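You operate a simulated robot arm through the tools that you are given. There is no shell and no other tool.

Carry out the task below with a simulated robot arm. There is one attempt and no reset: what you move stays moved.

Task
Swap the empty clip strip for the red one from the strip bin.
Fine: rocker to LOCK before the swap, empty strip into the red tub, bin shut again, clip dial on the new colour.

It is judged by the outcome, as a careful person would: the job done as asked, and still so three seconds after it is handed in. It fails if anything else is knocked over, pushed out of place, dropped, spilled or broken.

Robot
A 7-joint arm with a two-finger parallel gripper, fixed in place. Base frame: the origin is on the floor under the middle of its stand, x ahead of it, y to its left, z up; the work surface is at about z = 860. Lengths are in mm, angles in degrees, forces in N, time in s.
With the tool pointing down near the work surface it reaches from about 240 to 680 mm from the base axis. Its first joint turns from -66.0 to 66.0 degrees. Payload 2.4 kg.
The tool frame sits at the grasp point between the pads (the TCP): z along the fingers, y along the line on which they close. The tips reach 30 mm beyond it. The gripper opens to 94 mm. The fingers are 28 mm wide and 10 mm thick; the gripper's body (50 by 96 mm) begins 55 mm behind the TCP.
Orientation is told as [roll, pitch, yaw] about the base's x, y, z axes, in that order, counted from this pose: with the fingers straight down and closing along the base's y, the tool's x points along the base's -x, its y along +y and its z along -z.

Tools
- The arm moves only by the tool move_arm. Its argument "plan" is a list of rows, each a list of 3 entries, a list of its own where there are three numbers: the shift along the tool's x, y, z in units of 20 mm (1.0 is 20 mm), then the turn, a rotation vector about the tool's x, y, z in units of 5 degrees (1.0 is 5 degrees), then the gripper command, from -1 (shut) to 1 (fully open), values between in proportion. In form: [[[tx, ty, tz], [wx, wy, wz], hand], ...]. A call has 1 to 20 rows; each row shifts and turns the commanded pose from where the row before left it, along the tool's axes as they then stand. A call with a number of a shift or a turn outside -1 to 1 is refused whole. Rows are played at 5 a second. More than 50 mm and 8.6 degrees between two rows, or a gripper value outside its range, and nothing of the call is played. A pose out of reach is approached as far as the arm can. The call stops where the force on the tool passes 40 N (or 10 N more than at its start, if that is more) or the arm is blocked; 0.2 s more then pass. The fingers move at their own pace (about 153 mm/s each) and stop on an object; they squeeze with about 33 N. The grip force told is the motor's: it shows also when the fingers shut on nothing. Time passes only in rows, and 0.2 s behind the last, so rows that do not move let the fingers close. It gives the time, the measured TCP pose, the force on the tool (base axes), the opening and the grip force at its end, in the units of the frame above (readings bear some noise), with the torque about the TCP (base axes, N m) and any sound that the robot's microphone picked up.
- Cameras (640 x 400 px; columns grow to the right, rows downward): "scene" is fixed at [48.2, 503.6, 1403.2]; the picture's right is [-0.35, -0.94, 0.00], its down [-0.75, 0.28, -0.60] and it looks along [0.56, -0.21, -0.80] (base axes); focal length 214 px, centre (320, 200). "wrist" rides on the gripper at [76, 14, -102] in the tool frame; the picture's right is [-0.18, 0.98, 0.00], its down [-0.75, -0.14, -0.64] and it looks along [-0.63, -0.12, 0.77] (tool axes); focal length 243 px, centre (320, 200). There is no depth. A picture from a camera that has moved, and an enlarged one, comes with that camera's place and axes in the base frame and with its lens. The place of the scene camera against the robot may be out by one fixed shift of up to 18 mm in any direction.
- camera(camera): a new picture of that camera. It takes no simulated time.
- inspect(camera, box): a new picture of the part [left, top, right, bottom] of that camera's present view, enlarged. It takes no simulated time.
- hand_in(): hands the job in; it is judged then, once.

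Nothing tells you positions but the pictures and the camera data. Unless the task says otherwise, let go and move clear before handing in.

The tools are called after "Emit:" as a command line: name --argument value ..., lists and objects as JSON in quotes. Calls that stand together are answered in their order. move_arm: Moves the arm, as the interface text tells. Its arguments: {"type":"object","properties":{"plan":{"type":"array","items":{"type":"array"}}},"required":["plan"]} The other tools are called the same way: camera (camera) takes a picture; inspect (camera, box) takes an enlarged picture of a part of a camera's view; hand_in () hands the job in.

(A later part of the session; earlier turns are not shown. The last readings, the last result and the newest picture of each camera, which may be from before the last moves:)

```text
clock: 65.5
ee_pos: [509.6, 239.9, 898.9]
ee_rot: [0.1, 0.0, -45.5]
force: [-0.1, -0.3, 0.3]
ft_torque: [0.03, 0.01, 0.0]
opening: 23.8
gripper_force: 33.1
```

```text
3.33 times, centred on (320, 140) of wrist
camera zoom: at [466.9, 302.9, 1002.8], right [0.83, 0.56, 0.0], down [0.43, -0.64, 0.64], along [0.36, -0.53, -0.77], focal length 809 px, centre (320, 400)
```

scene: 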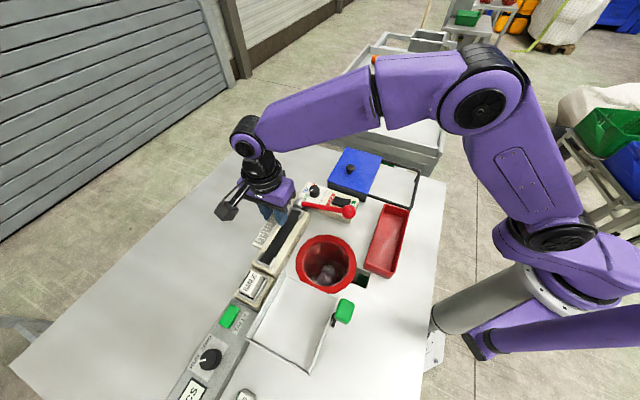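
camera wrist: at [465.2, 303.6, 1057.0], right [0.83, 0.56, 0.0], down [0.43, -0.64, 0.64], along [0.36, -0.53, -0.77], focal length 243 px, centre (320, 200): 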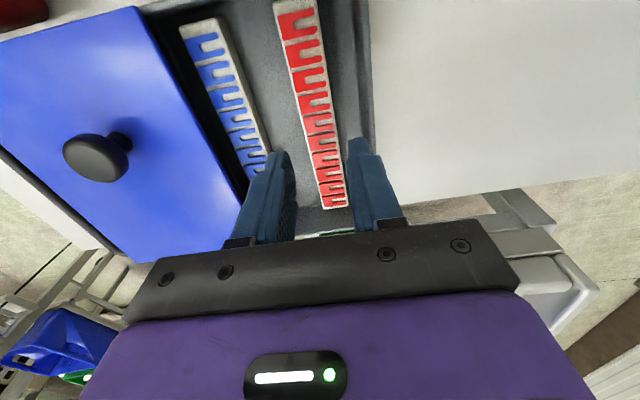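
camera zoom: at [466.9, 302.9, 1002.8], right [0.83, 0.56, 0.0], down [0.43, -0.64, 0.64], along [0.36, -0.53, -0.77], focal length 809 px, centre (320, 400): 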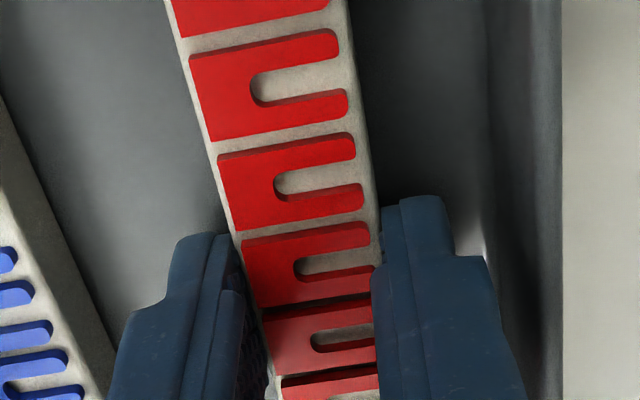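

The red strip is gripped at 23.8 mm. I'll lift gently, the same way as before.

Emit:
move_arm --plan '[[[0, 0, -0.05], [0, 0, 0], -1], [[0, 0, -0.05], [0, 0, 0], -1], [[0, 0, -0.08], [0, 0, 0], -1], [[0, 0, -0.1], [0, 0, 0], -1], [[0, 0, -0.1], [0, 0, 0], -1], [[0, 0, -0.12], [0, 0, 0], -1], [[0, 0, -0.15], [0, 0, 0], -1]]'

Emit:
inspect --camera "wrist" --box '[240, 80, 400, 200]'

Emit:
inspect --camera "scene" --box '[300, 130, 400, 210]'

```text
clock: 67.1
ee_pos: [510.7, 238.4, 911.7]
ee_rot: [0.3, -0.1, -45.5]
force: [0.2, 0.2, -0.3]
ft_torque: [-0.02, 0.01, 0.02]
opening: 24.0
gripper_force: 33.0
```

```text
3.33 times, centred on (320, 140) of wrist
camera zoom: at [467.0, 302.4, 1016.1], right [0.83, 0.56, 0.0], down [0.43, -0.64, 0.64], along [0.36, -0.53, -0.77], focal length 809 px, centre (320, 400)
```

zoom: 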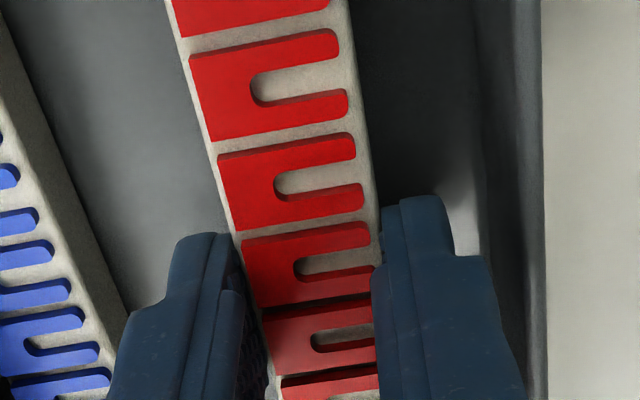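

```text
5.00 times, centred on (350, 170) of scene
camera zoom: at [48.2, 503.6, 1403.2], right [-0.35, -0.94, 0.0], down [-0.75, 0.28, -0.6], along [0.56, -0.21, -0.8], focal length 1072 px, centre (170, 350)
```

zoom: 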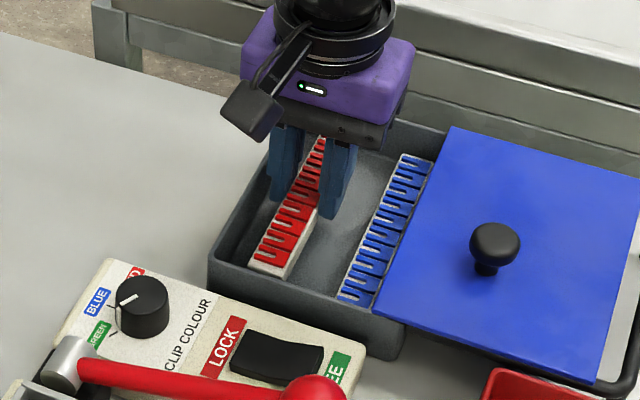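

Emit:
move_arm --plan '[[[0, 0, -0.15], [0, 0, 0], -1], [[0, 0, -0.2], [0, 0, 0], -1], [[0, 0, -0.25], [0, 0, 0], -1], [[0, 0, -0.3], [0, 0, 0], -1], [[0, 0, -0.3], [0, 0, 0], -1], [[0, 0, -0.3], [0, 0, 0], -1], [[0, 0, -0.3], [0, 0, 0], -1], [[0, 0, -0.3], [0, 0, 0], -1], [[0, 0, -0.3], [0, 0, 0], -1], [[0, 0, -0.3], [0, 0, 0], -1], [[0, 0, -0.3], [0, 0, 0], -1], [[0, 0, -0.3], [0, 0, 0], -1], [[0, 0, -0.3], [0, 0, 0], -1], [[0, 0, -0.3], [0, 0, 0], -1], [[0, 0, -0.3], [0, 0, 0], -1], [[0, 0, -0.3], [0, 0, 0], -1], [[0, 0, -0.3], [0, 0, 0], -1], [[0, 0, -0.3], [0, 0, 0], -1], [[0, 0, -0.3], [0, 0, 0], -1], [[0, 0, -0.2], [0, 0, 0], -1]]'

Emit:
camera --camera "wrist"

Emit:
camera --camera "scene"

Emit:
inspect --camera "scene" --box '[240, 190, 320, 280]'

```text
clock: 71.3
ee_pos: [511.2, 237.4, 1024.4]
ee_rot: [0.2, 0.0, -45.5]
force: [0.1, -0.1, -0.5]
ft_torque: [0.01, 0.01, 0.0]
opening: 23.7
gripper_force: 32.9
```

```text
taken
camera wrist: at [466.4, 302.1, 1128.1], right [0.83, 0.56, 0.0], down [0.43, -0.64, 0.64], along [0.36, -0.53, -0.77], focal length 243 px, centre (320, 200)
```

wrist: 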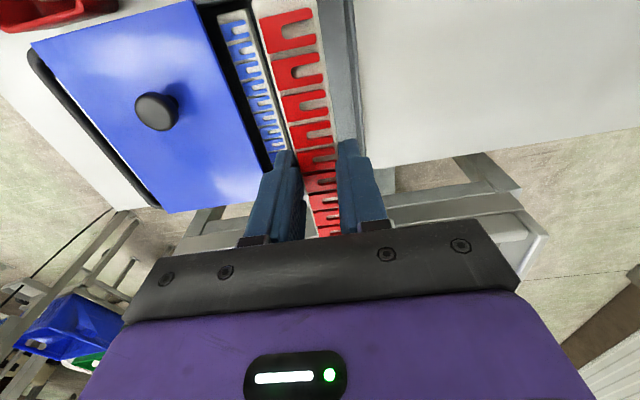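

```text
taken
```

scene: 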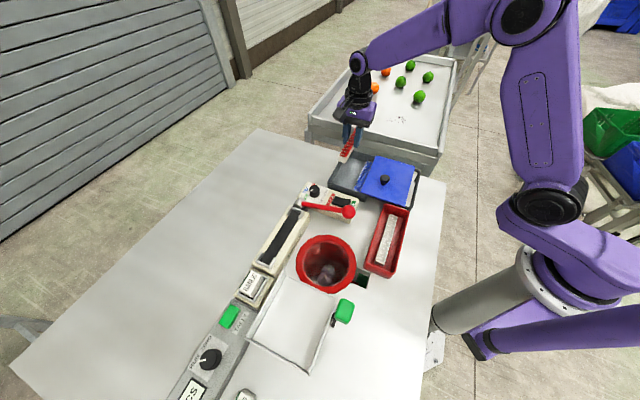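

```text
4.44 times, centred on (280, 235) of scene
camera zoom: at [48.2, 503.6, 1403.2], right [-0.35, -0.94, 0.0], down [-0.75, 0.28, -0.6], along [0.56, -0.21, -0.8], focal length 953 px, centre (498, 44)
```

zoom: 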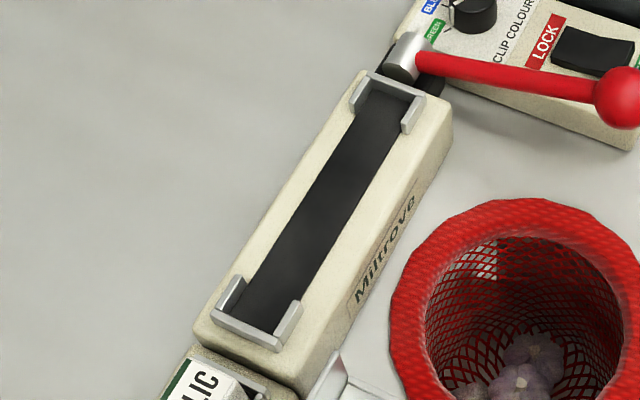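

The red strip is up and the cradle is fully visible and empty. I put its centre at about (331,514), yaw about -44.5°. I'll carry the strip there at a safe height.

Emit:
move_arm --plan '[[[0.3, 0.06, 0], [0, 0, 0], -1], [[0.6, 0.121, 0], [0, 0, 0], -1], [[0.87, 0.176, 0], [0, 0, 0], -1], [[0.87, 0.176, 0], [0, 0, 0], -1], [[0.87, 0.176, 0], [0, 0, 0], -1], [[0.87, 0.176, 0], [0, 0, 0], -1], [[0.87, 0.176, 0], [0, 0, 0], -1], [[0.87, 0.176, 0], [0, 0, 0], -1], [[0.87, 0.176, 0], [0, 0, 0], -1], [[0.87, 0.176, 0], [0, 0, 0], -1], [[0.87, 0.176, 0], [0, 0, 0], -1], [[0.87, 0.176, 0], [0, 0, 0], -1], [[0.87, 0.176, 0], [0, 0, 0], -1], [[0.87, 0.176, 0], [0, 0, 0], -1], [[0.87, 0.176, 0], [0, 0, 0], -1], [[0.87, 0.176, 0], [0, 0, 0], -1], [[0.87, 0.176, 0], [0, 0, 0], -1], [[0.87, 0.176, 0], [0, 0, 0], -1], [[0.87, 0.176, 0], [0, 0, 0], -1], [[0.5, 0.1, 0], [0, 0, -0.2], -1]]'

Emit:
camera --camera "wrist"

Emit:
inspect --camera "scene" --box '[220, 180, 360, 290]'

```text
clock: 75.5
ee_pos: [328.8, 515.4, 1024.4]
ee_rot: [0.2, 0.0, -44.5]
force: [0.2, -0.5, -1.1]
ft_torque: [0.02, 0.01, 0.01]
opening: 23.8
gripper_force: 32.6
```

```text
taken
camera wrist: at [284.1, 578.4, 1127.9], right [0.82, 0.57, 0.0], down [0.44, -0.63, 0.64], along [0.37, -0.53, -0.77], focal length 243 px, centre (320, 200)
```

wrist: 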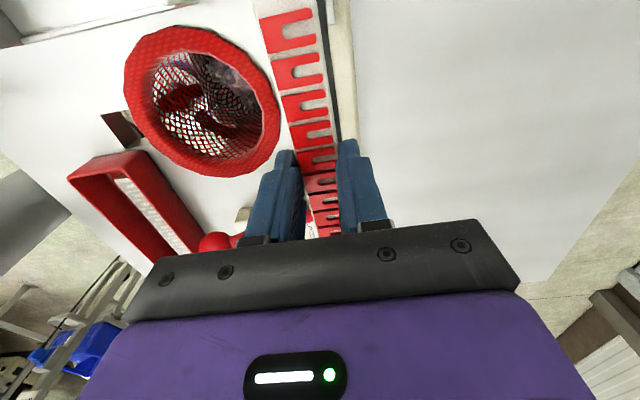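

```text
3.64 times, centred on (290, 235) of scene
camera zoom: at [48.2, 503.6, 1403.2], right [-0.35, -0.94, 0.0], down [-0.75, 0.28, -0.6], along [0.56, -0.21, -0.8], focal length 780 px, centre (429, 73)
```

zoom: 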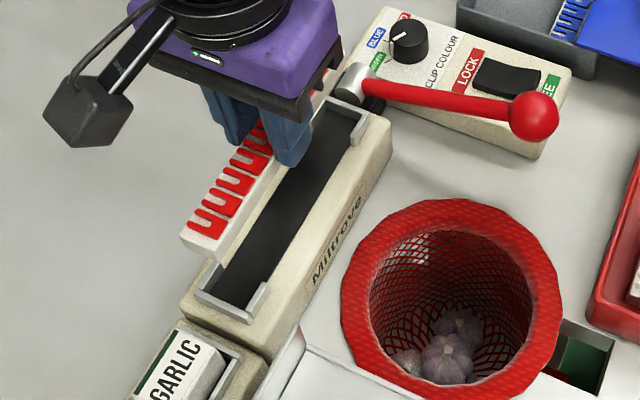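

Emit:
move_arm --plan '[[[-0.04, 0.01, 0.2], [0, 0, 0], -1], [[-0.03, 0, 0.3], [0, 0, 0], -1], [[0, 0, 0.3], [0, 0, 0], -1], [[0, 0, 0.3], [0, 0, 0], -1], [[0, 0, 0.3], [0, 0, 0], -1], [[0, 0, 0.3], [0, 0, 0], -1], [[0, 0, 0.3], [0, 0, 0], -1], [[0, 0, 0.3], [0, 0, 0], -1], [[0, 0, 0.3], [0, 0, 0], -1], [[0, 0, 0.2], [0, 0, 0], -1]]'

Emit:
camera --camera "wrist"

Emit:
inspect --camera "wrist" --box '[220, 0, 380, 100]'

Emit:
inspect --camera "scene" --box '[240, 190, 340, 270]'

```text
clock: 77.7
ee_pos: [329.9, 514.4, 968.1]
ee_rot: [0.1, 0.0, -44.5]
force: [-1.6, 0.0, -1.1]
ft_torque: [0.01, 0.02, 0.01]
opening: 23.7
gripper_force: 33.3
```

```text
taken
camera wrist: at [285.8, 577.5, 1072.2], right [0.82, 0.57, 0.0], down [0.44, -0.63, 0.64], along [0.37, -0.52, -0.77], focal length 243 px, centre (320, 200)
```

wrist: 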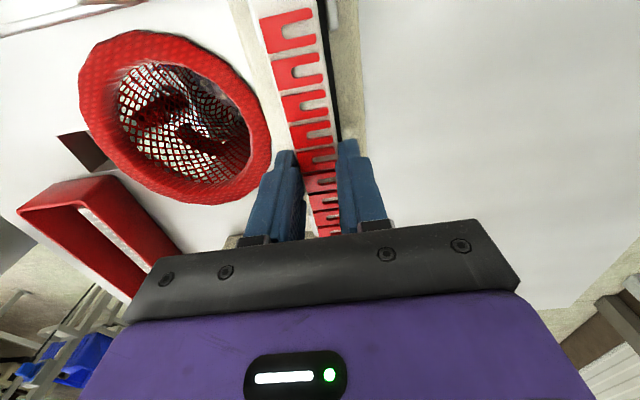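

```text
4.00 times, centred on (300, 50) of wrist
camera zoom: at [285.8, 577.5, 1072.2], right [0.82, 0.57, 0.0], down [0.44, -0.63, 0.64], along [0.37, -0.52, -0.77], focal length 970 px, centre (400, 800)
```

zoom: 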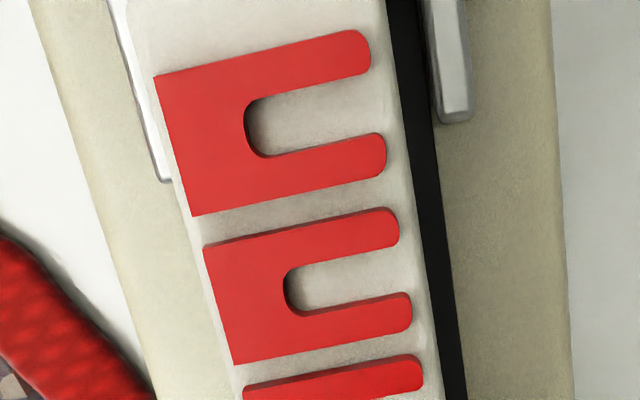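

```text
5.00 times, centred on (290, 230) of scene
camera zoom: at [48.2, 503.6, 1403.2], right [-0.35, -0.94, 0.0], down [-0.75, 0.28, -0.6], along [0.56, -0.21, -0.8], focal length 1072 px, centre (470, 50)
```

zoom: 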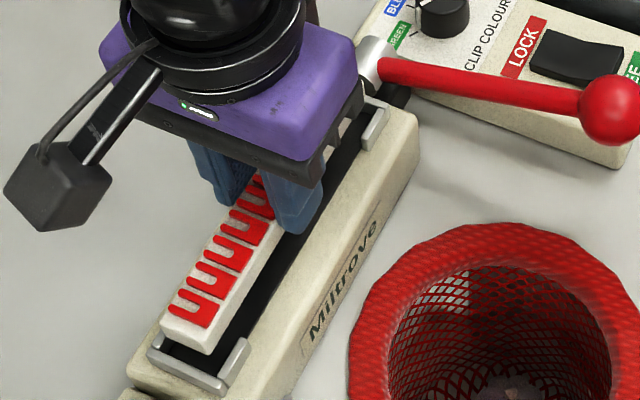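

The red strip is centred over the cradle both ways, with about 5 mm clearance at each end. I'll lower it straight in.

Emit:
move_arm --plan '[[[0, 0, 0.2], [0, 0, 0], -1], [[0, 0, 0.2], [0, 0, 0], -1], [[0, 0, 0.2], [0, 0, 0], -1], [[0, 0, 0.15], [0, 0, 0], -1], [[0, 0, 0.1], [0, 0, 0], -1], [[0, 0, 0.1], [0, 0, 0], -1]]'

Emit:
inspect --camera "wrist" --box '[220, 0, 380, 100]'

Emit:
inspect --camera "scene" --box '[240, 190, 340, 270]'

```text
clock: 79.1
ee_pos: [330.3, 512.8, 949.4]
ee_rot: [0.0, 0.0, -44.5]
force: [-0.5, 0.1, -0.3]
ft_torque: [0.0, 0.04, 0.01]
opening: 24.0
gripper_force: 33.6
```

```text
4.00 times, centred on (300, 50) of wrist
camera zoom: at [285.8, 577.2, 1053.0], right [0.82, 0.57, 0.0], down [0.44, -0.63, 0.64], along [0.37, -0.53, -0.77], focal length 970 px, centre (400, 800)
```

zoom: 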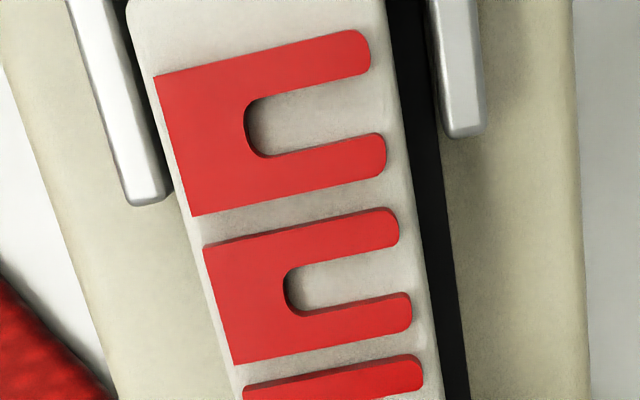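

```text
5.00 times, centred on (290, 230) of scene
camera zoom: at [48.2, 503.6, 1403.2], right [-0.35, -0.94, 0.0], down [-0.75, 0.28, -0.6], along [0.56, -0.21, -0.8], focal length 1072 px, centre (470, 50)
```

zoom: 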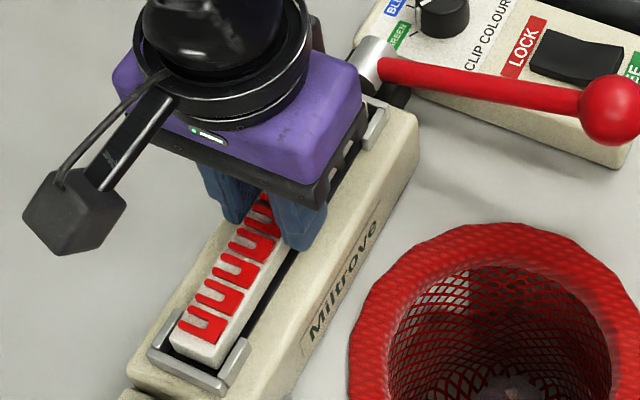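

The strip sits nicely between the bracket arms. I'll lower the last few millimetres until it touches.

Emit:
move_arm --plan '[[[0, 0, 0.08], [0, 0, 0], -1], [[0, 0, 0.06], [0, 0, 0], -1]]'

```text
clock: 79.7
ee_pos: [330.9, 513.0, 946.4]
ee_rot: [0.0, 0.0, -44.5]
force: [-0.3, 0.7, -0.2]
ft_torque: [0.0, 0.02, 0.0]
opening: 24.0
gripper_force: 33.4
```

Emit:
move_arm --plan '[[[0, 0, 0.05], [0, 0, 0], -1], [[0, 0, 0.05], [0, 0, 0], -1]]'

```text
clock: 80.3
ee_pos: [330.5, 513.7, 946.4]
ee_rot: [0.3, -0.1, -44.5]
force: [-4.2, -5.0, 17.8]
ft_torque: [-0.4, -0.05, -0.09]
opening: 23.9
gripper_force: 33.5
```

Contact at the seat height I expected. I'll ease off 1 mm and open gently.

Emit:
move_arm --plan '[[[0, 0, -0.05], [0, 0, 0], -1], [[0, 0, 0], [0, 0, 0], -0.4], [[0, 0, 0], [0, 0, 0], -0.25], [[0, 0, 0], [0, 0, 0], -0.15]]'

Emit:
inspect --camera "wrist" --box '[220, 0, 380, 100]'

Emit:
inspect --camera "scene" --box '[240, 190, 340, 270]'

```text
clock: 81.3
ee_pos: [331.0, 513.1, 944.6]
ee_rot: [0.1, 0.1, -44.6]
force: [-0.3, 0.5, 0.5]
ft_torque: [0.0, 0.02, -0.01]
opening: 40.2
gripper_force: 0.1
```

```text
4.00 times, centred on (300, 50) of wrist
camera zoom: at [286.3, 577.2, 1049.2], right [0.82, 0.57, 0.0], down [0.44, -0.63, 0.64], along [0.37, -0.53, -0.77], focal length 970 px, centre (400, 800)
```

zoom: 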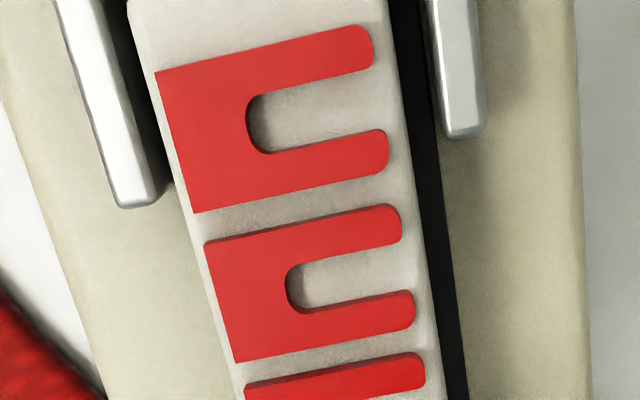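

```text
5.00 times, centred on (290, 230) of scene
camera zoom: at [48.2, 503.6, 1403.2], right [-0.35, -0.94, 0.0], down [-0.75, 0.28, -0.6], along [0.56, -0.21, -0.8], focal length 1072 px, centre (470, 50)
```

zoom: 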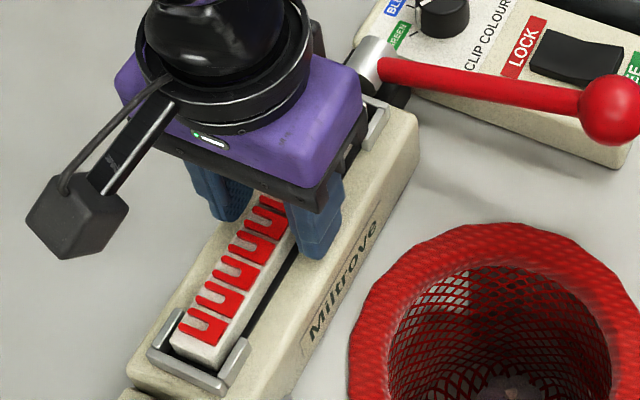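

Released without disturbing anything. I'll rise straight up and check how the strip is seated.

Emit:
move_arm --plan '[[[0, 0, -0.3], [0, 0, 0], -0.15], [[0, 0, -0.6], [0, 0, 0], -0.15], [[0, 0, -1], [0, 0, 0], -0.15], [[0, 0, -1], [0, 0, 0], -0.15], [[0, 0, -1], [0, 0, 0], -0.15], [[0, 0, -1], [0, 0, 0], -0.15], [[0, 0, -1], [0, 0, 0], -0.15], [[1, 0, 0], [0, 0, 0], -0.15], [[1, 0, 0], [0, 0, 0], -0.15]]'

Emit:
camera --camera "wrist"

Emit:
inspect --camera "wrist" --box '[240, 0, 400, 100]'

Emit:
inspect --camera "wrist" --box '[240, 100, 400, 200]'

Emit:
inspect --camera "scene" --box '[240, 190, 340, 270]'

```text
clock: 83.3
ee_pos: [301.4, 542.4, 1064.6]
ee_rot: [0.2, 0.0, -44.5]
force: [-0.5, -0.3, 0.4]
ft_torque: [0.02, -0.01, 0.04]
opening: 39.8
gripper_force: 0.1
```

```text
taken
camera wrist: at [257.3, 605.6, 1167.9], right [0.82, 0.57, 0.0], down [0.44, -0.63, 0.64], along [0.37, -0.53, -0.77], focal length 243 px, centre (320, 200)
```

wrist: 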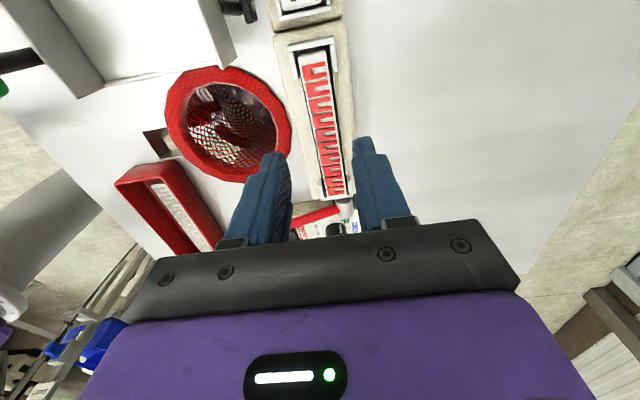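

```text
4.00 times, centred on (320, 50) of wrist
camera zoom: at [257.3, 605.6, 1167.9], right [0.82, 0.57, 0.0], down [0.44, -0.63, 0.64], along [0.37, -0.53, -0.77], focal length 970 px, centre (320, 800)
```

zoom: 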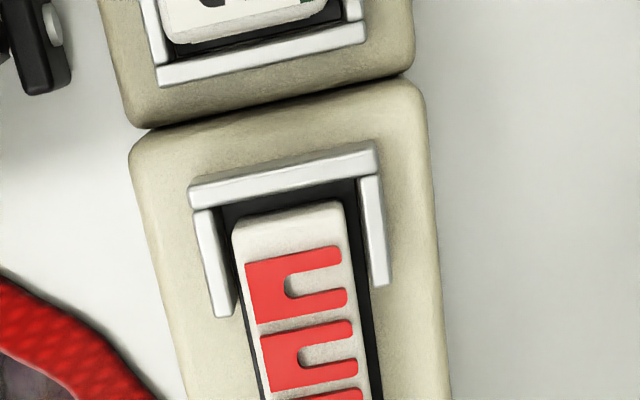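

```text
4.00 times, centred on (320, 150) of wrist
camera zoom: at [257.3, 605.6, 1167.9], right [0.82, 0.57, 0.0], down [0.44, -0.63, 0.64], along [0.37, -0.53, -0.77], focal length 970 px, centre (320, 400)
```

zoom: 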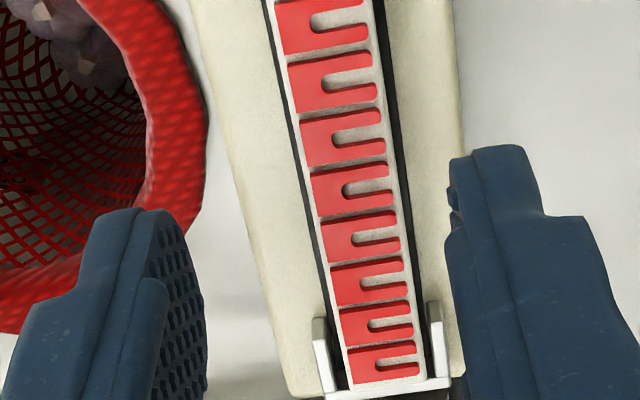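

```text
5.00 times, centred on (290, 230) of scene
camera zoom: at [48.3, 503.6, 1403.2], right [-0.35, -0.94, 0.0], down [-0.75, 0.28, -0.6], along [0.56, -0.21, -0.8], focal length 1072 px, centre (470, 50)
```

zoom: 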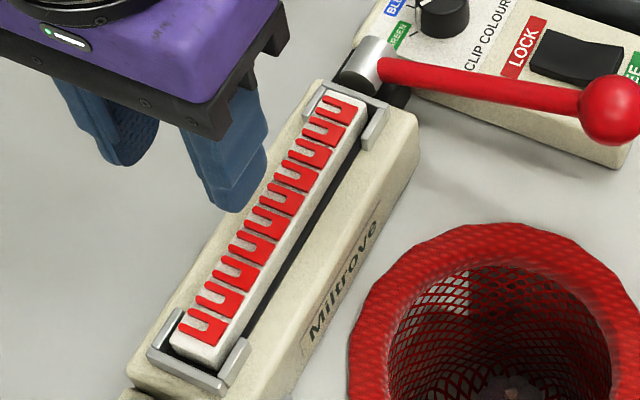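

The red strip is seated flat and centred, with margin all round. Now to shut the bin: I'll go back above the knob, around (397,169).

Emit:
move_arm --plan '[[[-0.825, -0.4975, 0], [0, 0, 0], 0.3], [[-0.825, -0.4975, 0], [0, 0, 0], 0.3], [[-0.825, -0.4975, 0], [0, 0, 0], 0.3], [[-0.825, -0.4975, 0], [0, 0, 0], 0.3], [[-0.825, -0.4975, 0], [0, 0, 0], 0.3], [[-0.825, -0.4975, 0], [0, 0, 0], 0.3], [[-0.825, -0.4975, 0], [0, 0, 0], 0.3], [[-0.825, -0.4975, 0], [0, 0, 0], 0.3], [[-0.825, -0.4975, 0], [0, 0, 0], 0.3], [[-0.825, -0.4975, 0], [0, 0, 0], 0.3], [[-0.825, -0.4975, 0], [0, 0, 0], 0.3], [[-0.825, -0.4975, 0], [0, 0, 0], 0.3], [[-0.825, -0.4975, 0], [0, 0, 0], 0.3], [[-0.825, -0.4975, 0], [0, 0, 0], 0.3], [[-0.825, -0.4975, 0], [0, 0, 0], 0.3], [[-0.825, -0.4975, 0], [0, 0, 0], 0.3], [[-0.825, -0.4975, 0], [0, 0, 0], 0.3], [[-0.825, -0.4975, 0], [0, 0, 0], 0.3], [[-0.825, -0.4975, 0], [0, 0, 0], 0.3], [[-0.825, -0.4975, 0], [0, 0, 0.06], 0.3]]'

Emit:
camera --camera "wrist"

Emit:
inspect --camera "wrist" --box '[220, 50, 420, 175]'

```text
clock: 87.5
ee_pos: [398.3, 169.0, 1062.4]
ee_rot: [0.1, 0.0, -44.7]
force: [0.0, -0.9, -0.6]
ft_torque: [-0.03, 0.04, 0.0]
opening: 61.1
gripper_force: 0.0
```

```text
taken
camera wrist: at [354.4, 233.0, 1166.7], right [0.82, 0.57, 0.0], down [0.43, -0.63, 0.64], along [0.37, -0.53, -0.77], focal length 243 px, centre (320, 200)
```

wrist: 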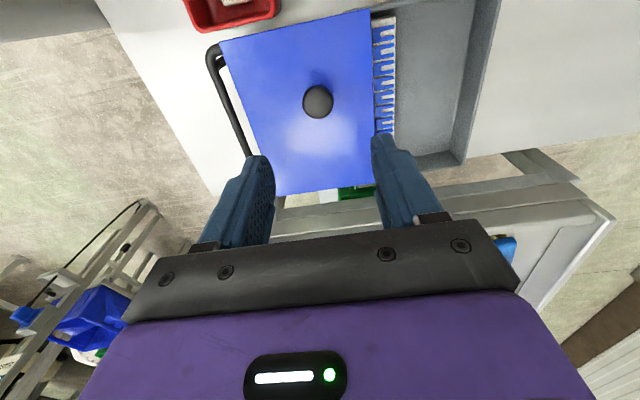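

```text
3.20 times, centred on (320, 112) of wrist
camera zoom: at [354.4, 233.0, 1166.7], right [0.82, 0.57, 0.0], down [0.43, -0.63, 0.64], along [0.37, -0.53, -0.77], focal length 776 px, centre (320, 480)
```

zoom: 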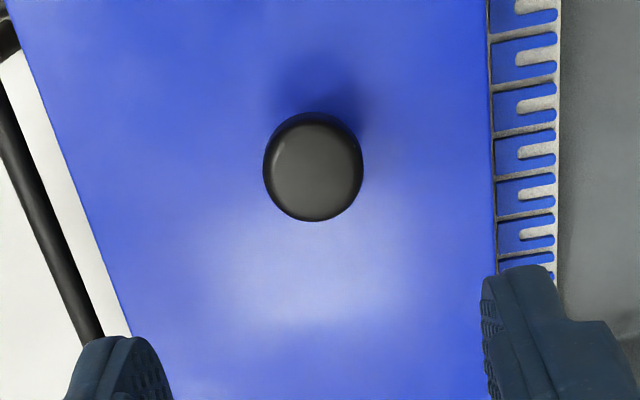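

Emit:
move_arm --plan '[[[0, -0.1, 1], [0, 0, 0], 0.3], [[0, 0, 1], [0, 0, 0], 0.3], [[0, 0, 1], [0, 0, 0], 0.3], [[0, 0, 1], [0, 0, 0], 0.3], [[0, 0, 1], [0, 0, 0], 0.3], [[0, 0, 0.7], [0, 0, 0], 0.3], [[0, 0, 0.4], [0, 0, 0], 0.3]]'

Emit:
inspect --camera "wrist" --box '[220, 80, 420, 220]'

```text
clock: 89.1
ee_pos: [396.0, 167.9, 940.9]
ee_rot: [0.2, 0.0, -44.8]
force: [-0.6, 0.0, 0.6]
ft_torque: [-0.04, 0.01, 0.01]
opening: 60.9
gripper_force: 0.1
```

```text
2.86 times, centred on (320, 150) of wrist
camera zoom: at [352.7, 231.7, 1044.3], right [0.82, 0.57, 0.0], down [0.43, -0.63, 0.64], along [0.37, -0.53, -0.77], focal length 693 px, centre (320, 343)
```

zoom: 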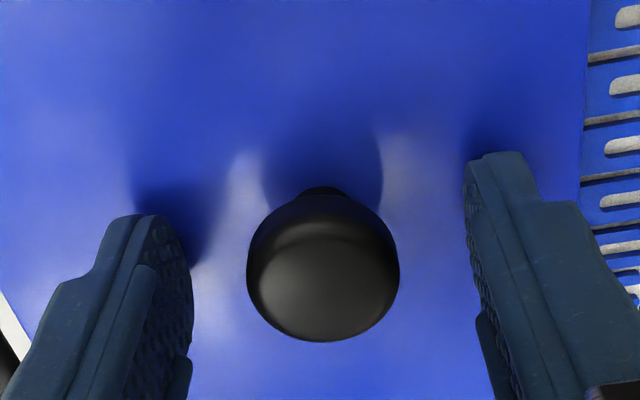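

Knob centred between the fingers. I'll grip it and start pushing the lid back toward closed.

Emit:
move_arm --plan '[[[0, 0, 0], [0, 0, 0], -0.2], [[0, 0, 0], [0, 0, 0], -1], [[0, 0, 0], [0, 0, 0], -1], [[0, 0.1, 0], [0, 0, 0], -1], [[0, 0.2, 0], [0, 0, 0], -1], [[0, 0.3, 0], [0, 0, 0], -1]]'

Emit:
inspect --camera "scene" --box '[300, 130, 440, 230]'

```text
clock: 90.5
ee_pos: [405.4, 175.8, 940.1]
ee_rot: [0.0, 0.0, -44.8]
force: [1.3, -1.4, -18.7]
ft_torque: [-0.05, -0.11, 0.07]
opening: 28.9
gripper_force: 45.2
```

```text
4.00 times, centred on (370, 180) of scene
camera zoom: at [48.5, 503.6, 1403.2], right [-0.35, -0.94, 0.0], down [-0.75, 0.28, -0.6], along [0.56, -0.21, -0.8], focal length 858 px, centre (120, 280)
```

zoom: 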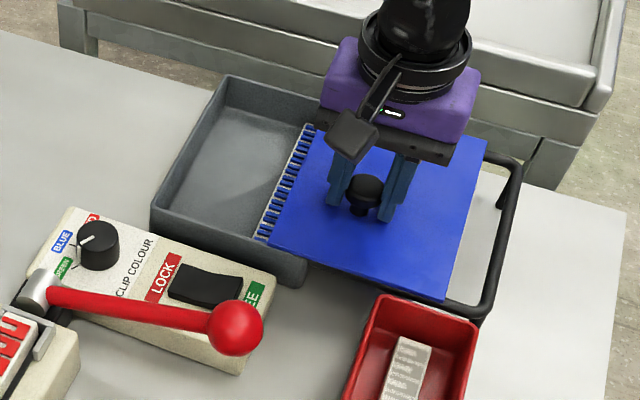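

It's moving. There's some downward pull on the tool, so I'll drop about 1.5 mm to relieve it and keep sliding.

Emit:
move_arm --plan '[[[0, 0.1, 0.07], [0, 0, 0], -1], [[0, 0.3, 0], [0, 0, 0], -1], [[0, 0.4, 0], [0, 0, 0], -1], [[0, 0.4, 0], [0, 0, 0], -1], [[0, 0.4, 0], [0, 0, 0], -1], [[0, 0.4, 0], [0, 0, 0], -1]]'

```text
clock: 91.9
ee_pos: [436.0, 205.6, 941.5]
ee_rot: [0.4, -0.2, -44.7]
force: [-1.1, 0.7, 29.7]
ft_torque: [0.15, 0.1, 0.01]
opening: 28.6
gripper_force: 44.8
```

Emit:
move_arm --plan '[[[0, 0, -0.04], [0, 0, 0], -1], [[0, 0.1, 0], [0, 0, 0], -1]]'

Emit:
inspect --camera "scene" --box '[300, 130, 440, 230]'

```text
clock: 92.5
ee_pos: [436.2, 205.4, 940.4]
ee_rot: [0.2, 0.0, -44.8]
force: [-0.5, 0.5, 21.4]
ft_torque: [-0.16, -0.18, 0.08]
opening: 28.6
gripper_force: 45.7
```

```text
4.00 times, centred on (370, 180) of scene
camera zoom: at [47.9, 503.4, 1403.3], right [-0.35, -0.94, 0.0], down [-0.75, 0.28, -0.6], along [0.56, -0.21, -0.8], focal length 858 px, centre (120, 280)
```

zoom: 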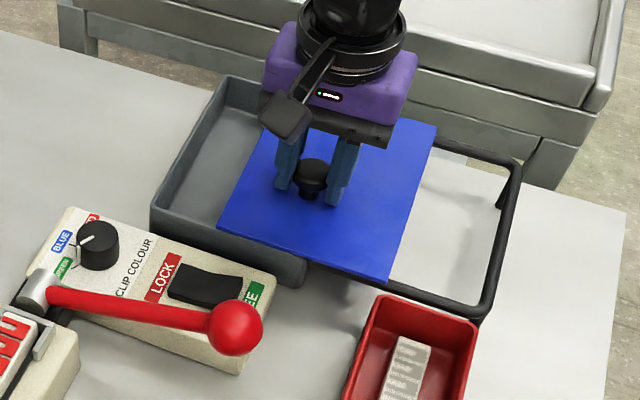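

Emit:
move_arm --plan '[[[0, 0, -0.03], [0, 0, 0], -1], [[0, 0.3, 0], [0, 0, 0], -1], [[0, 0.3, 0], [0, 0, 0], -1]]'

```text
clock: 93.3
ee_pos: [443.6, 214.1, 941.3]
ee_rot: [0.0, 0.1, -44.8]
force: [0.6, -0.9, 3.5]
ft_torque: [0.04, -0.01, 0.0]
opening: 28.8
gripper_force: 44.9
```

Emit:
move_arm --plan '[[[0, 0.3, 0], [0, 0, 0], -1], [[0, 0.4, 0], [0, 0, 0], -1], [[0, 0.4, 0], [0, 0, 0], -1], [[0, 0.4, 0], [0, 0, 0], -1], [[0, 0.3, 0], [0, 0, 0], -1]]'

Emit:
inspect --camera "scene" --box '[300, 130, 440, 230]'

Emit:
camera --camera "wrist"

```text
clock: 94.5
ee_pos: [470.3, 239.9, 941.1]
ee_rot: [-0.1, -0.1, -44.8]
force: [1.0, -2.1, -11.7]
ft_torque: [0.03, 0.11, 0.03]
opening: 28.8
gripper_force: 44.5
```

```text
4.00 times, centred on (370, 180) of scene
camera zoom: at [48.4, 503.6, 1403.2], right [-0.35, -0.94, 0.0], down [-0.75, 0.28, -0.6], along [0.56, -0.21, -0.8], focal length 858 px, centre (120, 280)
```

zoom: 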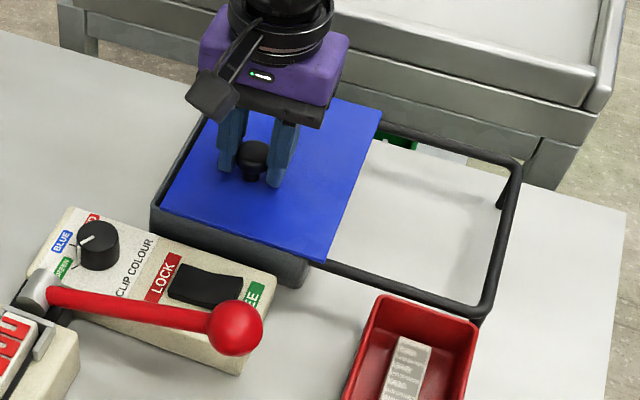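

```text
taken
camera wrist: at [425.1, 304.0, 1044.3], right [0.82, 0.57, 0.0], down [0.44, -0.63, 0.64], along [0.36, -0.53, -0.77], focal length 243 px, centre (320, 200)
```

wrist: 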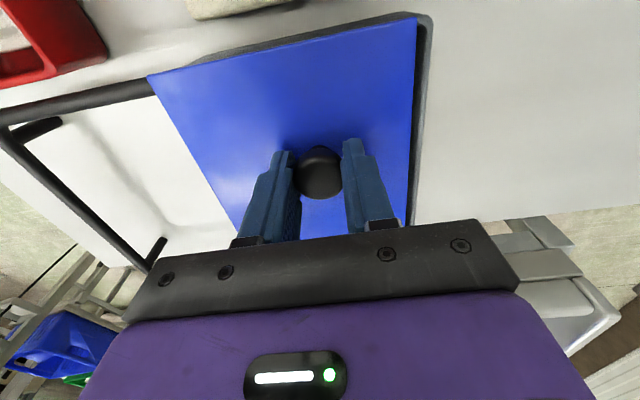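

Emit:
move_arm --plan '[[[0, 0.2, 0.02], [0, 0, 0], -1], [[0, 0.15, 0], [0, 0, 0], -1], [[0, 0.1, 0], [0, 0, 0], -1]]'

Emit:
inspect --camera "scene" --box '[300, 130, 440, 230]'

Emit:
inspect --camera "wrist" --box '[340, 0, 500, 100]'

```text
clock: 95.3
ee_pos: [475.1, 245.0, 941.2]
ee_rot: [0.2, 0.0, -44.8]
force: [1.5, -3.0, -15.4]
ft_torque: [-0.1, -0.04, -0.03]
opening: 28.6
gripper_force: 44.5
```

```text
4.00 times, centred on (370, 180) of scene
camera zoom: at [48.5, 503.6, 1403.2], right [-0.35, -0.94, 0.0], down [-0.75, 0.28, -0.6], along [0.56, -0.21, -0.8], focal length 858 px, centre (120, 280)
```

zoom: 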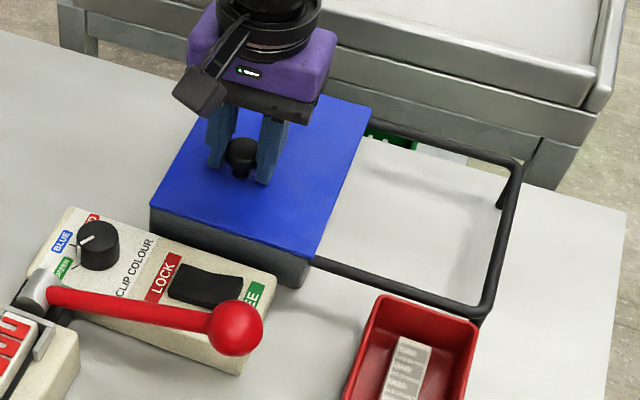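

```text
4.00 times, centred on (420, 50) of wrist
camera zoom: at [431.4, 310.3, 1044.3], right [0.82, 0.57, 0.0], down [0.43, -0.63, 0.64], along [0.36, -0.53, -0.77], focal length 970 px, centre (-80, 800)
```

zoom: 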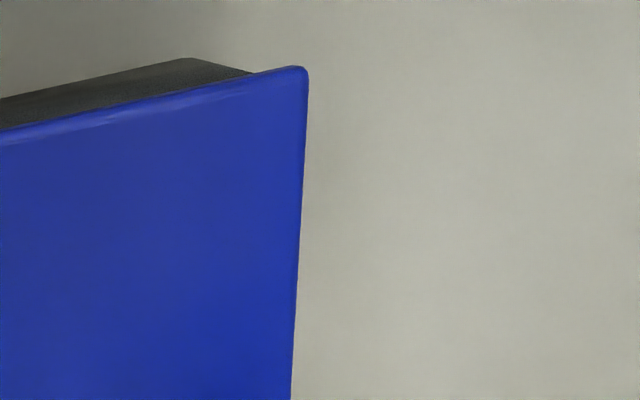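

The lid is back at its original corner positions. I'll nudge it 2 mm more to see if it's at the end stop.

Emit:
move_arm --plan '[[[0, 0.05, 0.02], [0, 0, 0], -1], [[0, 0.05, 0], [0, 0, 0], -1]]'

```text
clock: 95.9
ee_pos: [476.4, 247.2, 941.0]
ee_rot: [-0.1, 0.1, -44.8]
force: [-1.9, -4.3, -10.4]
ft_torque: [-0.1, 0.0, 0.04]
opening: 29.0
gripper_force: 45.2
```

The stop is starting to push back, so the bin is shut. I'll release the knob and rise.

Emit:
move_arm --plan '[[[0, 0, 0], [0, 0, 0], -0.1], [[0, 0, 0], [0, 0, 0], 0.2], [[0, 0, 0], [0, 0, 0], 0.2], [[0, 0, -0.5], [0, 0, 0], 0.2], [[0, 0, -1], [0, 0, 0], 0.2], [[0, 0, -1], [0, 0, 0], 0.2], [[0, 0, -1], [0, 0, 0], 0.2], [[0, 0, -1], [0, 0, 0], 0.2], [[0, 0, -1], [0, 0, 0], 0.2]]'

Emit:
inspect --camera "scene" --box '[300, 130, 440, 230]'

Emit:
camera --camera "wrist"

```text
clock: 97.9
ee_pos: [476.3, 247.1, 1051.7]
ee_rot: [0.1, 0.0, -44.8]
force: [0.4, -0.1, -0.3]
ft_torque: [-0.04, 0.01, -0.03]
opening: 56.4
gripper_force: 0.1
```

```text
4.00 times, centred on (370, 180) of scene
camera zoom: at [48.2, 503.6, 1403.2], right [-0.35, -0.94, 0.0], down [-0.75, 0.28, -0.6], along [0.56, -0.21, -0.8], focal length 858 px, centre (120, 280)
```

zoom: 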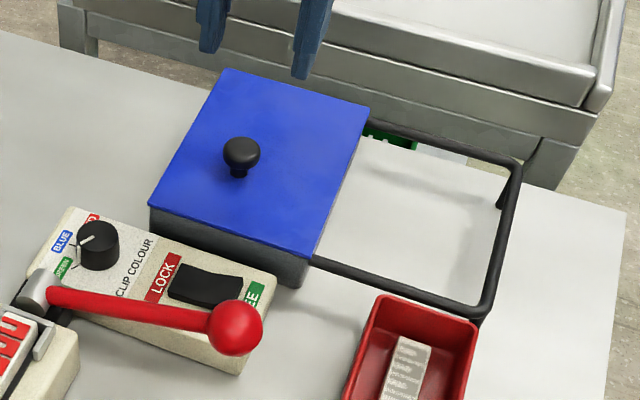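

```text
taken
camera wrist: at [432.1, 312.2, 1155.0], right [0.82, 0.57, 0.0], down [0.43, -0.63, 0.64], along [0.37, -0.53, -0.77], focal length 243 px, centre (320, 200)
```

wrist: 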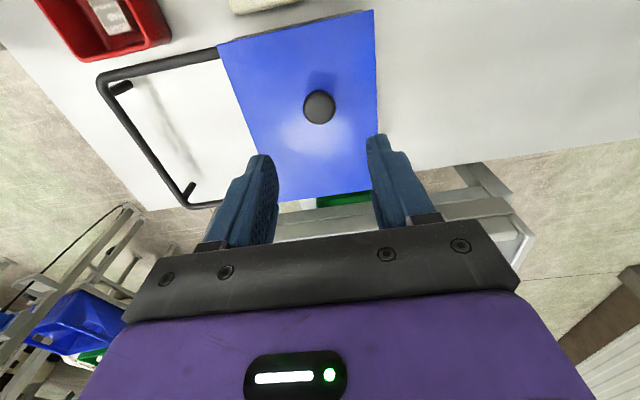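

The bin is shut exactly as at the start. Last is the clip dial: I'll move above it, around (434,376), for a close look at the pointer and marks.

Emit:
move_arm --plan '[[[0.863, 0.44, 0], [0, 0, 0], 0], [[0.863, 0.44, 0], [0, 0, 0], 0], [[0.863, 0.44, 0], [0, 0, 0], 0], [[0.863, 0.44, 0], [0, 0, 0], 0], [[0.863, 0.44, 0], [0, 0, 0], 0], [[0.863, 0.44, 0], [0, 0, 0], 0], [[0.863, 0.44, 0], [0, 0, 0], 0]]'

Emit:
camera --camera "wrist"

Emit:
inspect --camera "wrist" --box '[260, 60, 380, 140]'

Emit:
inspect --camera "scene" --box '[296, 176, 344, 206]'

```text
clock: 99.5
ee_pos: [434.1, 376.4, 1051.9]
ee_rot: [0.2, 0.0, -44.7]
force: [-0.3, 0.5, 0.0]
ft_torque: [0.01, 0.0, 0.03]
opening: 46.9
gripper_force: 0.0
```

```text
taken
camera wrist: at [389.7, 441.0, 1155.0], right [0.82, 0.57, 0.0], down [0.43, -0.63, 0.64], along [0.37, -0.53, -0.77], focal length 243 px, centre (320, 200)
```

wrist: 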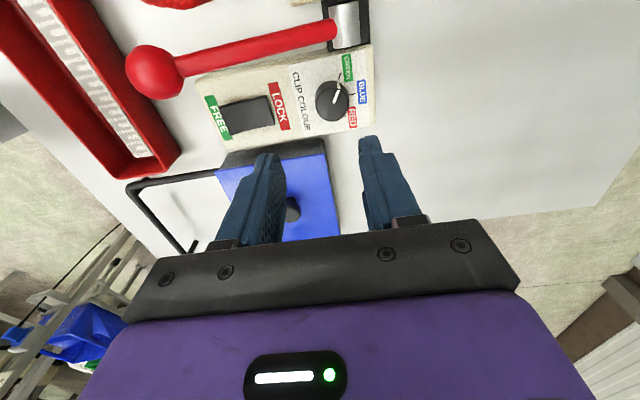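

```text
5.00 times, centred on (320, 100) of wrist
camera zoom: at [389.7, 441.0, 1155.0], right [0.82, 0.57, 0.0], down [0.43, -0.63, 0.64], along [0.37, -0.53, -0.77], focal length 1213 px, centre (320, 700)
```

zoom: 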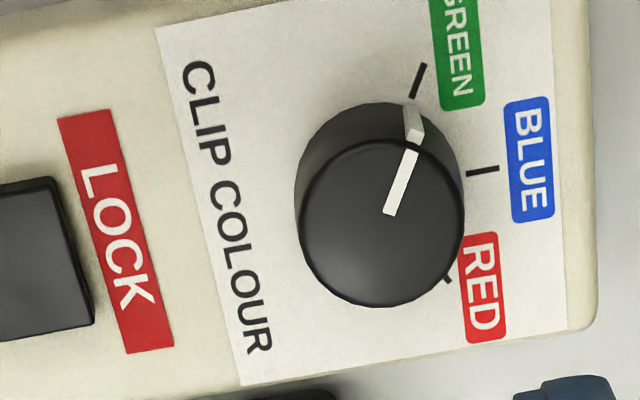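

```text
13.33 times, centred on (320, 191) of scene
camera zoom: at [48.2, 503.6, 1403.2], right [-0.35, -0.94, 0.0], down [-0.75, 0.28, -0.6], along [0.56, -0.21, -0.8], focal length 2860 px, centre (320, 320)
```

zoom: 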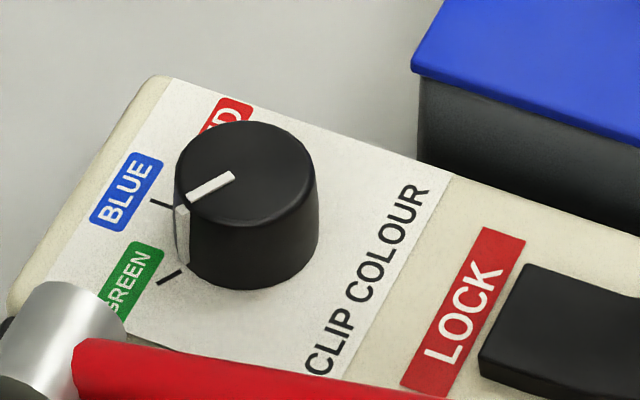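

The pointer is on GREEN. I need to turn it clockwise (seen from above) past BLUE to RED, about 117° in total. First I'll check in free air that the wrist can turn to about -100° yaw.

Emit:
move_arm --plan '[[[-0.18, 0.58, 0], [0, 0, 0], -0.1], [[0, 0, 0], [0, 0, 1], -0.1], [[0, 0, 0], [0, 0, 1], -0.1], [[0, 0, 0], [0, 0, 1], -0.1], [[0, 0, 0], [0, 0, 1], -0.1], [[0, 0, 0], [0, 0, 1], -0.1], [[0, 0, 0], [0, 0, 1], -0.1], [[0, 0, 0], [0, 0, 1], -0.1], [[0, 0, 0], [0, 0, 1], -0.1], [[0, 0, 0], [0, 0, 1], -0.1], [[0, 0, 0], [0, 0, 1], -0.1], [[0, 0, 0], [0, 0, 1], -0.1]]'

Emit:
camera --camera "wrist"

Emit:
inspect --camera "wrist" --box '[260, 60, 380, 140]'

```text
clock: 102.1
ee_pos: [444.4, 381.5, 1051.3]
ee_rot: [0.1, 0.1, -99.8]
force: [0.0, 0.7, 0.3]
ft_torque: [-0.02, -0.01, -0.02]
opening: 42.1
gripper_force: 0.1
```

```text
taken
camera wrist: at [471.8, 455.5, 1154.6], right [0.94, -0.35, 0.0], down [-0.27, -0.72, 0.64], along [-0.22, -0.6, -0.77], focal length 243 px, centre (320, 200)
```

wrist: 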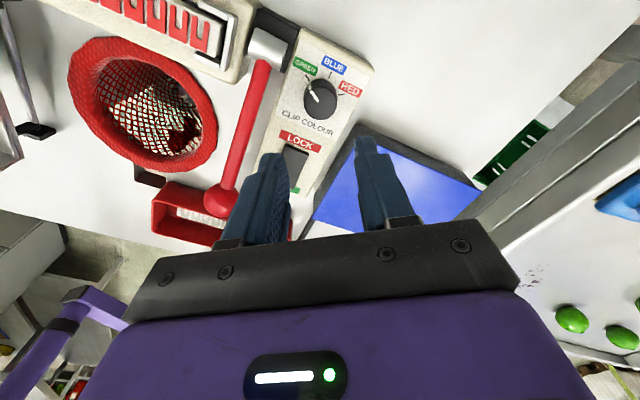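

```text
5.00 times, centred on (320, 100) of wrist
camera zoom: at [471.8, 455.5, 1154.6], right [0.94, -0.35, 0.0], down [-0.27, -0.72, 0.64], along [-0.22, -0.6, -0.77], focal length 1213 px, centre (320, 700)
```

zoom: 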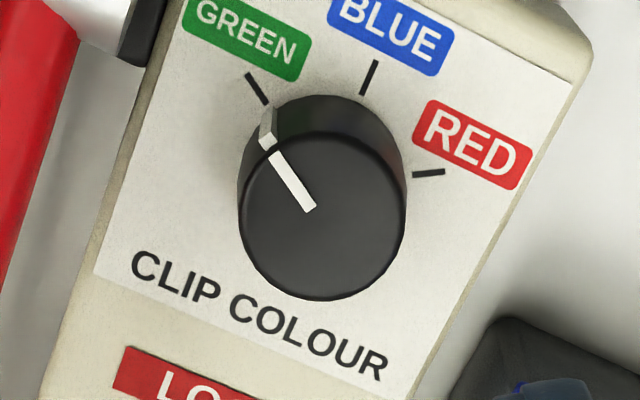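

The wrist turns freely and the dial is exactly below the TCP. The marks are spaced 60°, so I'll do two 60° turns with a regrip. I'll turn back to -40° yaw and descend around the dial.

Emit:
move_arm --plan '[[[0, 0, 0], [0, 0, -1], -0.1], [[0, 0, 0], [0, 0, -1], -0.1], [[0, 0, 0], [0, 0, -1], -0.1], [[0, 0, 0], [0, 0, -1], -0.1], [[0, 0, 0], [0, 0, -1], -0.1], [[0, 0, 0], [0, 0, -1], -0.1], [[0, 0, 0], [0, 0, -1], -0.1], [[0, 0, 0], [0, 0, -1], -0.1], [[0, 0, 0], [0, 0, -1], -0.1], [[0, 0, 0], [0, 0, -1], -0.1], [[0, 0, 0], [0, 0, -1], -0.1], [[0, 0, 0], [0, 0, -1], -0.1], [[0, 0, 1], [0, 0, 0], -0.1], [[0, 0, 1], [0, 0, 0], -0.1], [[0, 0, 1], [0, 0, 0], -0.1], [[0, 0, 1], [0, 0, 0], -0.1], [[0, 0, 0.5], [0, 0, 0], -0.1]]'

Emit:
camera --camera "wrist"

Emit:
inspect --camera "wrist" --box '[240, 80, 400, 200]'

Emit:
inspect --camera "scene" --box '[280, 150, 380, 220]'

```text
clock: 105.7
ee_pos: [444.8, 382.3, 960.4]
ee_rot: [0.3, 0.0, -39.7]
force: [1.1, -0.4, 0.6]
ft_torque: [-0.02, -0.01, -0.02]
opening: 42.2
gripper_force: 0.1
```

```text
taken
camera wrist: at [395.8, 442.1, 1064.3], right [0.77, 0.64, 0.0], down [0.49, -0.59, 0.64], along [0.41, -0.49, -0.77], focal length 243 px, centre (320, 200)
```

wrist: 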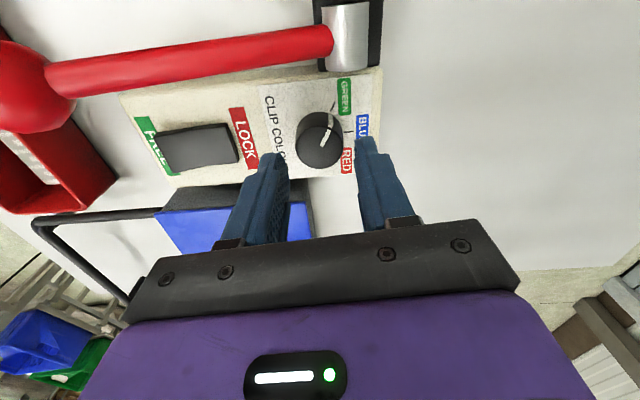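

```text
3.33 times, centred on (320, 140) of wrist
camera zoom: at [395.8, 442.1, 1064.3], right [0.77, 0.64, 0.0], down [0.49, -0.59, 0.64], along [0.41, -0.49, -0.77], focal length 809 px, centre (320, 400)
```

zoom: 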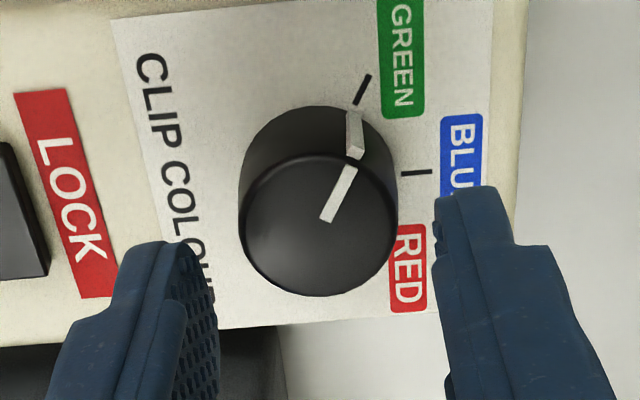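

```text
5.71 times, centred on (330, 185) of scene
camera zoom: at [48.2, 503.6, 1403.2], right [-0.35, -0.94, 0.0], down [-0.75, 0.28, -0.6], along [0.56, -0.21, -0.8], focal length 1226 px, centre (263, 286)
```

zoom: 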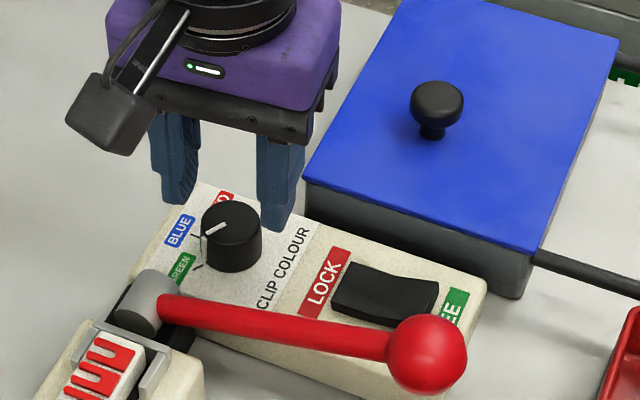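

Still centred on the dial. I'll lower until the tips are just above the box face, then close.

Emit:
move_arm --plan '[[[0, 0, 0.6], [0, 0, 0], -0.1], [[0, 0, 0.5], [0, 0, 0], -0.1], [[0, 0, 0.3], [0, 0, 0], -0.1], [[0, 0, 0.1], [0, 0, 0], -0.1]]'

Emit:
inspect --camera "wrist" --box '[240, 100, 400, 220]'

```text
clock: 106.7
ee_pos: [444.8, 383.1, 931.9]
ee_rot: [0.1, 0.0, -39.8]
force: [-0.2, 0.4, -1.0]
ft_torque: [-0.02, 0.0, 0.0]
opening: 42.4
gripper_force: 0.0
```

```text
3.33 times, centred on (320, 160) of wrist
camera zoom: at [395.3, 442.8, 1034.5], right [0.77, 0.64, 0.0], down [0.49, -0.59, 0.64], along [0.41, -0.49, -0.77], focal length 809 px, centre (320, 333)
```

zoom: 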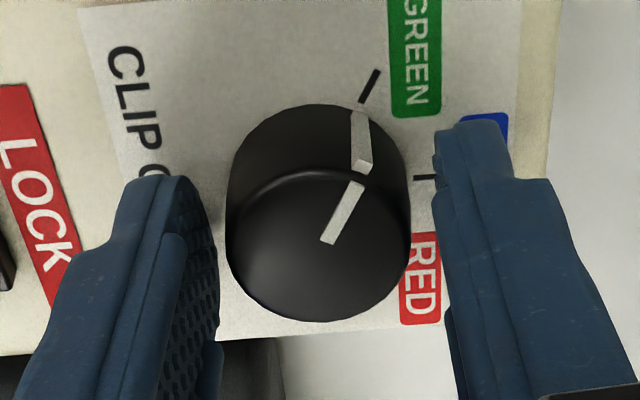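

Emit:
move_arm --plan '[[[0, 0, 0], [0, 0, 0], -0.3], [[0, 0, 0], [0, 0, 0], -1], [[0, 0, 0], [0, 0, 0], -1]]'

Emit:
inspect --camera "wrist" --box '[240, 100, 400, 220]'

```text
clock: 107.5
ee_pos: [443.9, 382.6, 931.5]
ee_rot: [0.1, 0.0, -39.8]
force: [-3.6, -3.0, -0.2]
ft_torque: [-0.07, 0.15, 0.01]
opening: 32.6
gripper_force: 44.7
```

```text
3.33 times, centred on (320, 160) of wrist
camera zoom: at [395.1, 442.6, 1034.4], right [0.77, 0.64, 0.0], down [0.49, -0.59, 0.64], along [0.41, -0.49, -0.77], focal length 809 px, centre (320, 333)
```

zoom: 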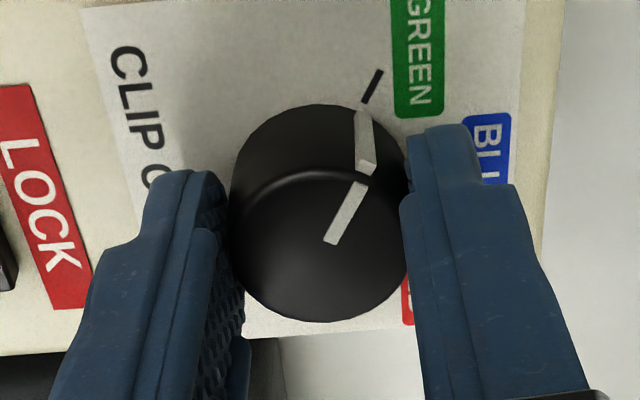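

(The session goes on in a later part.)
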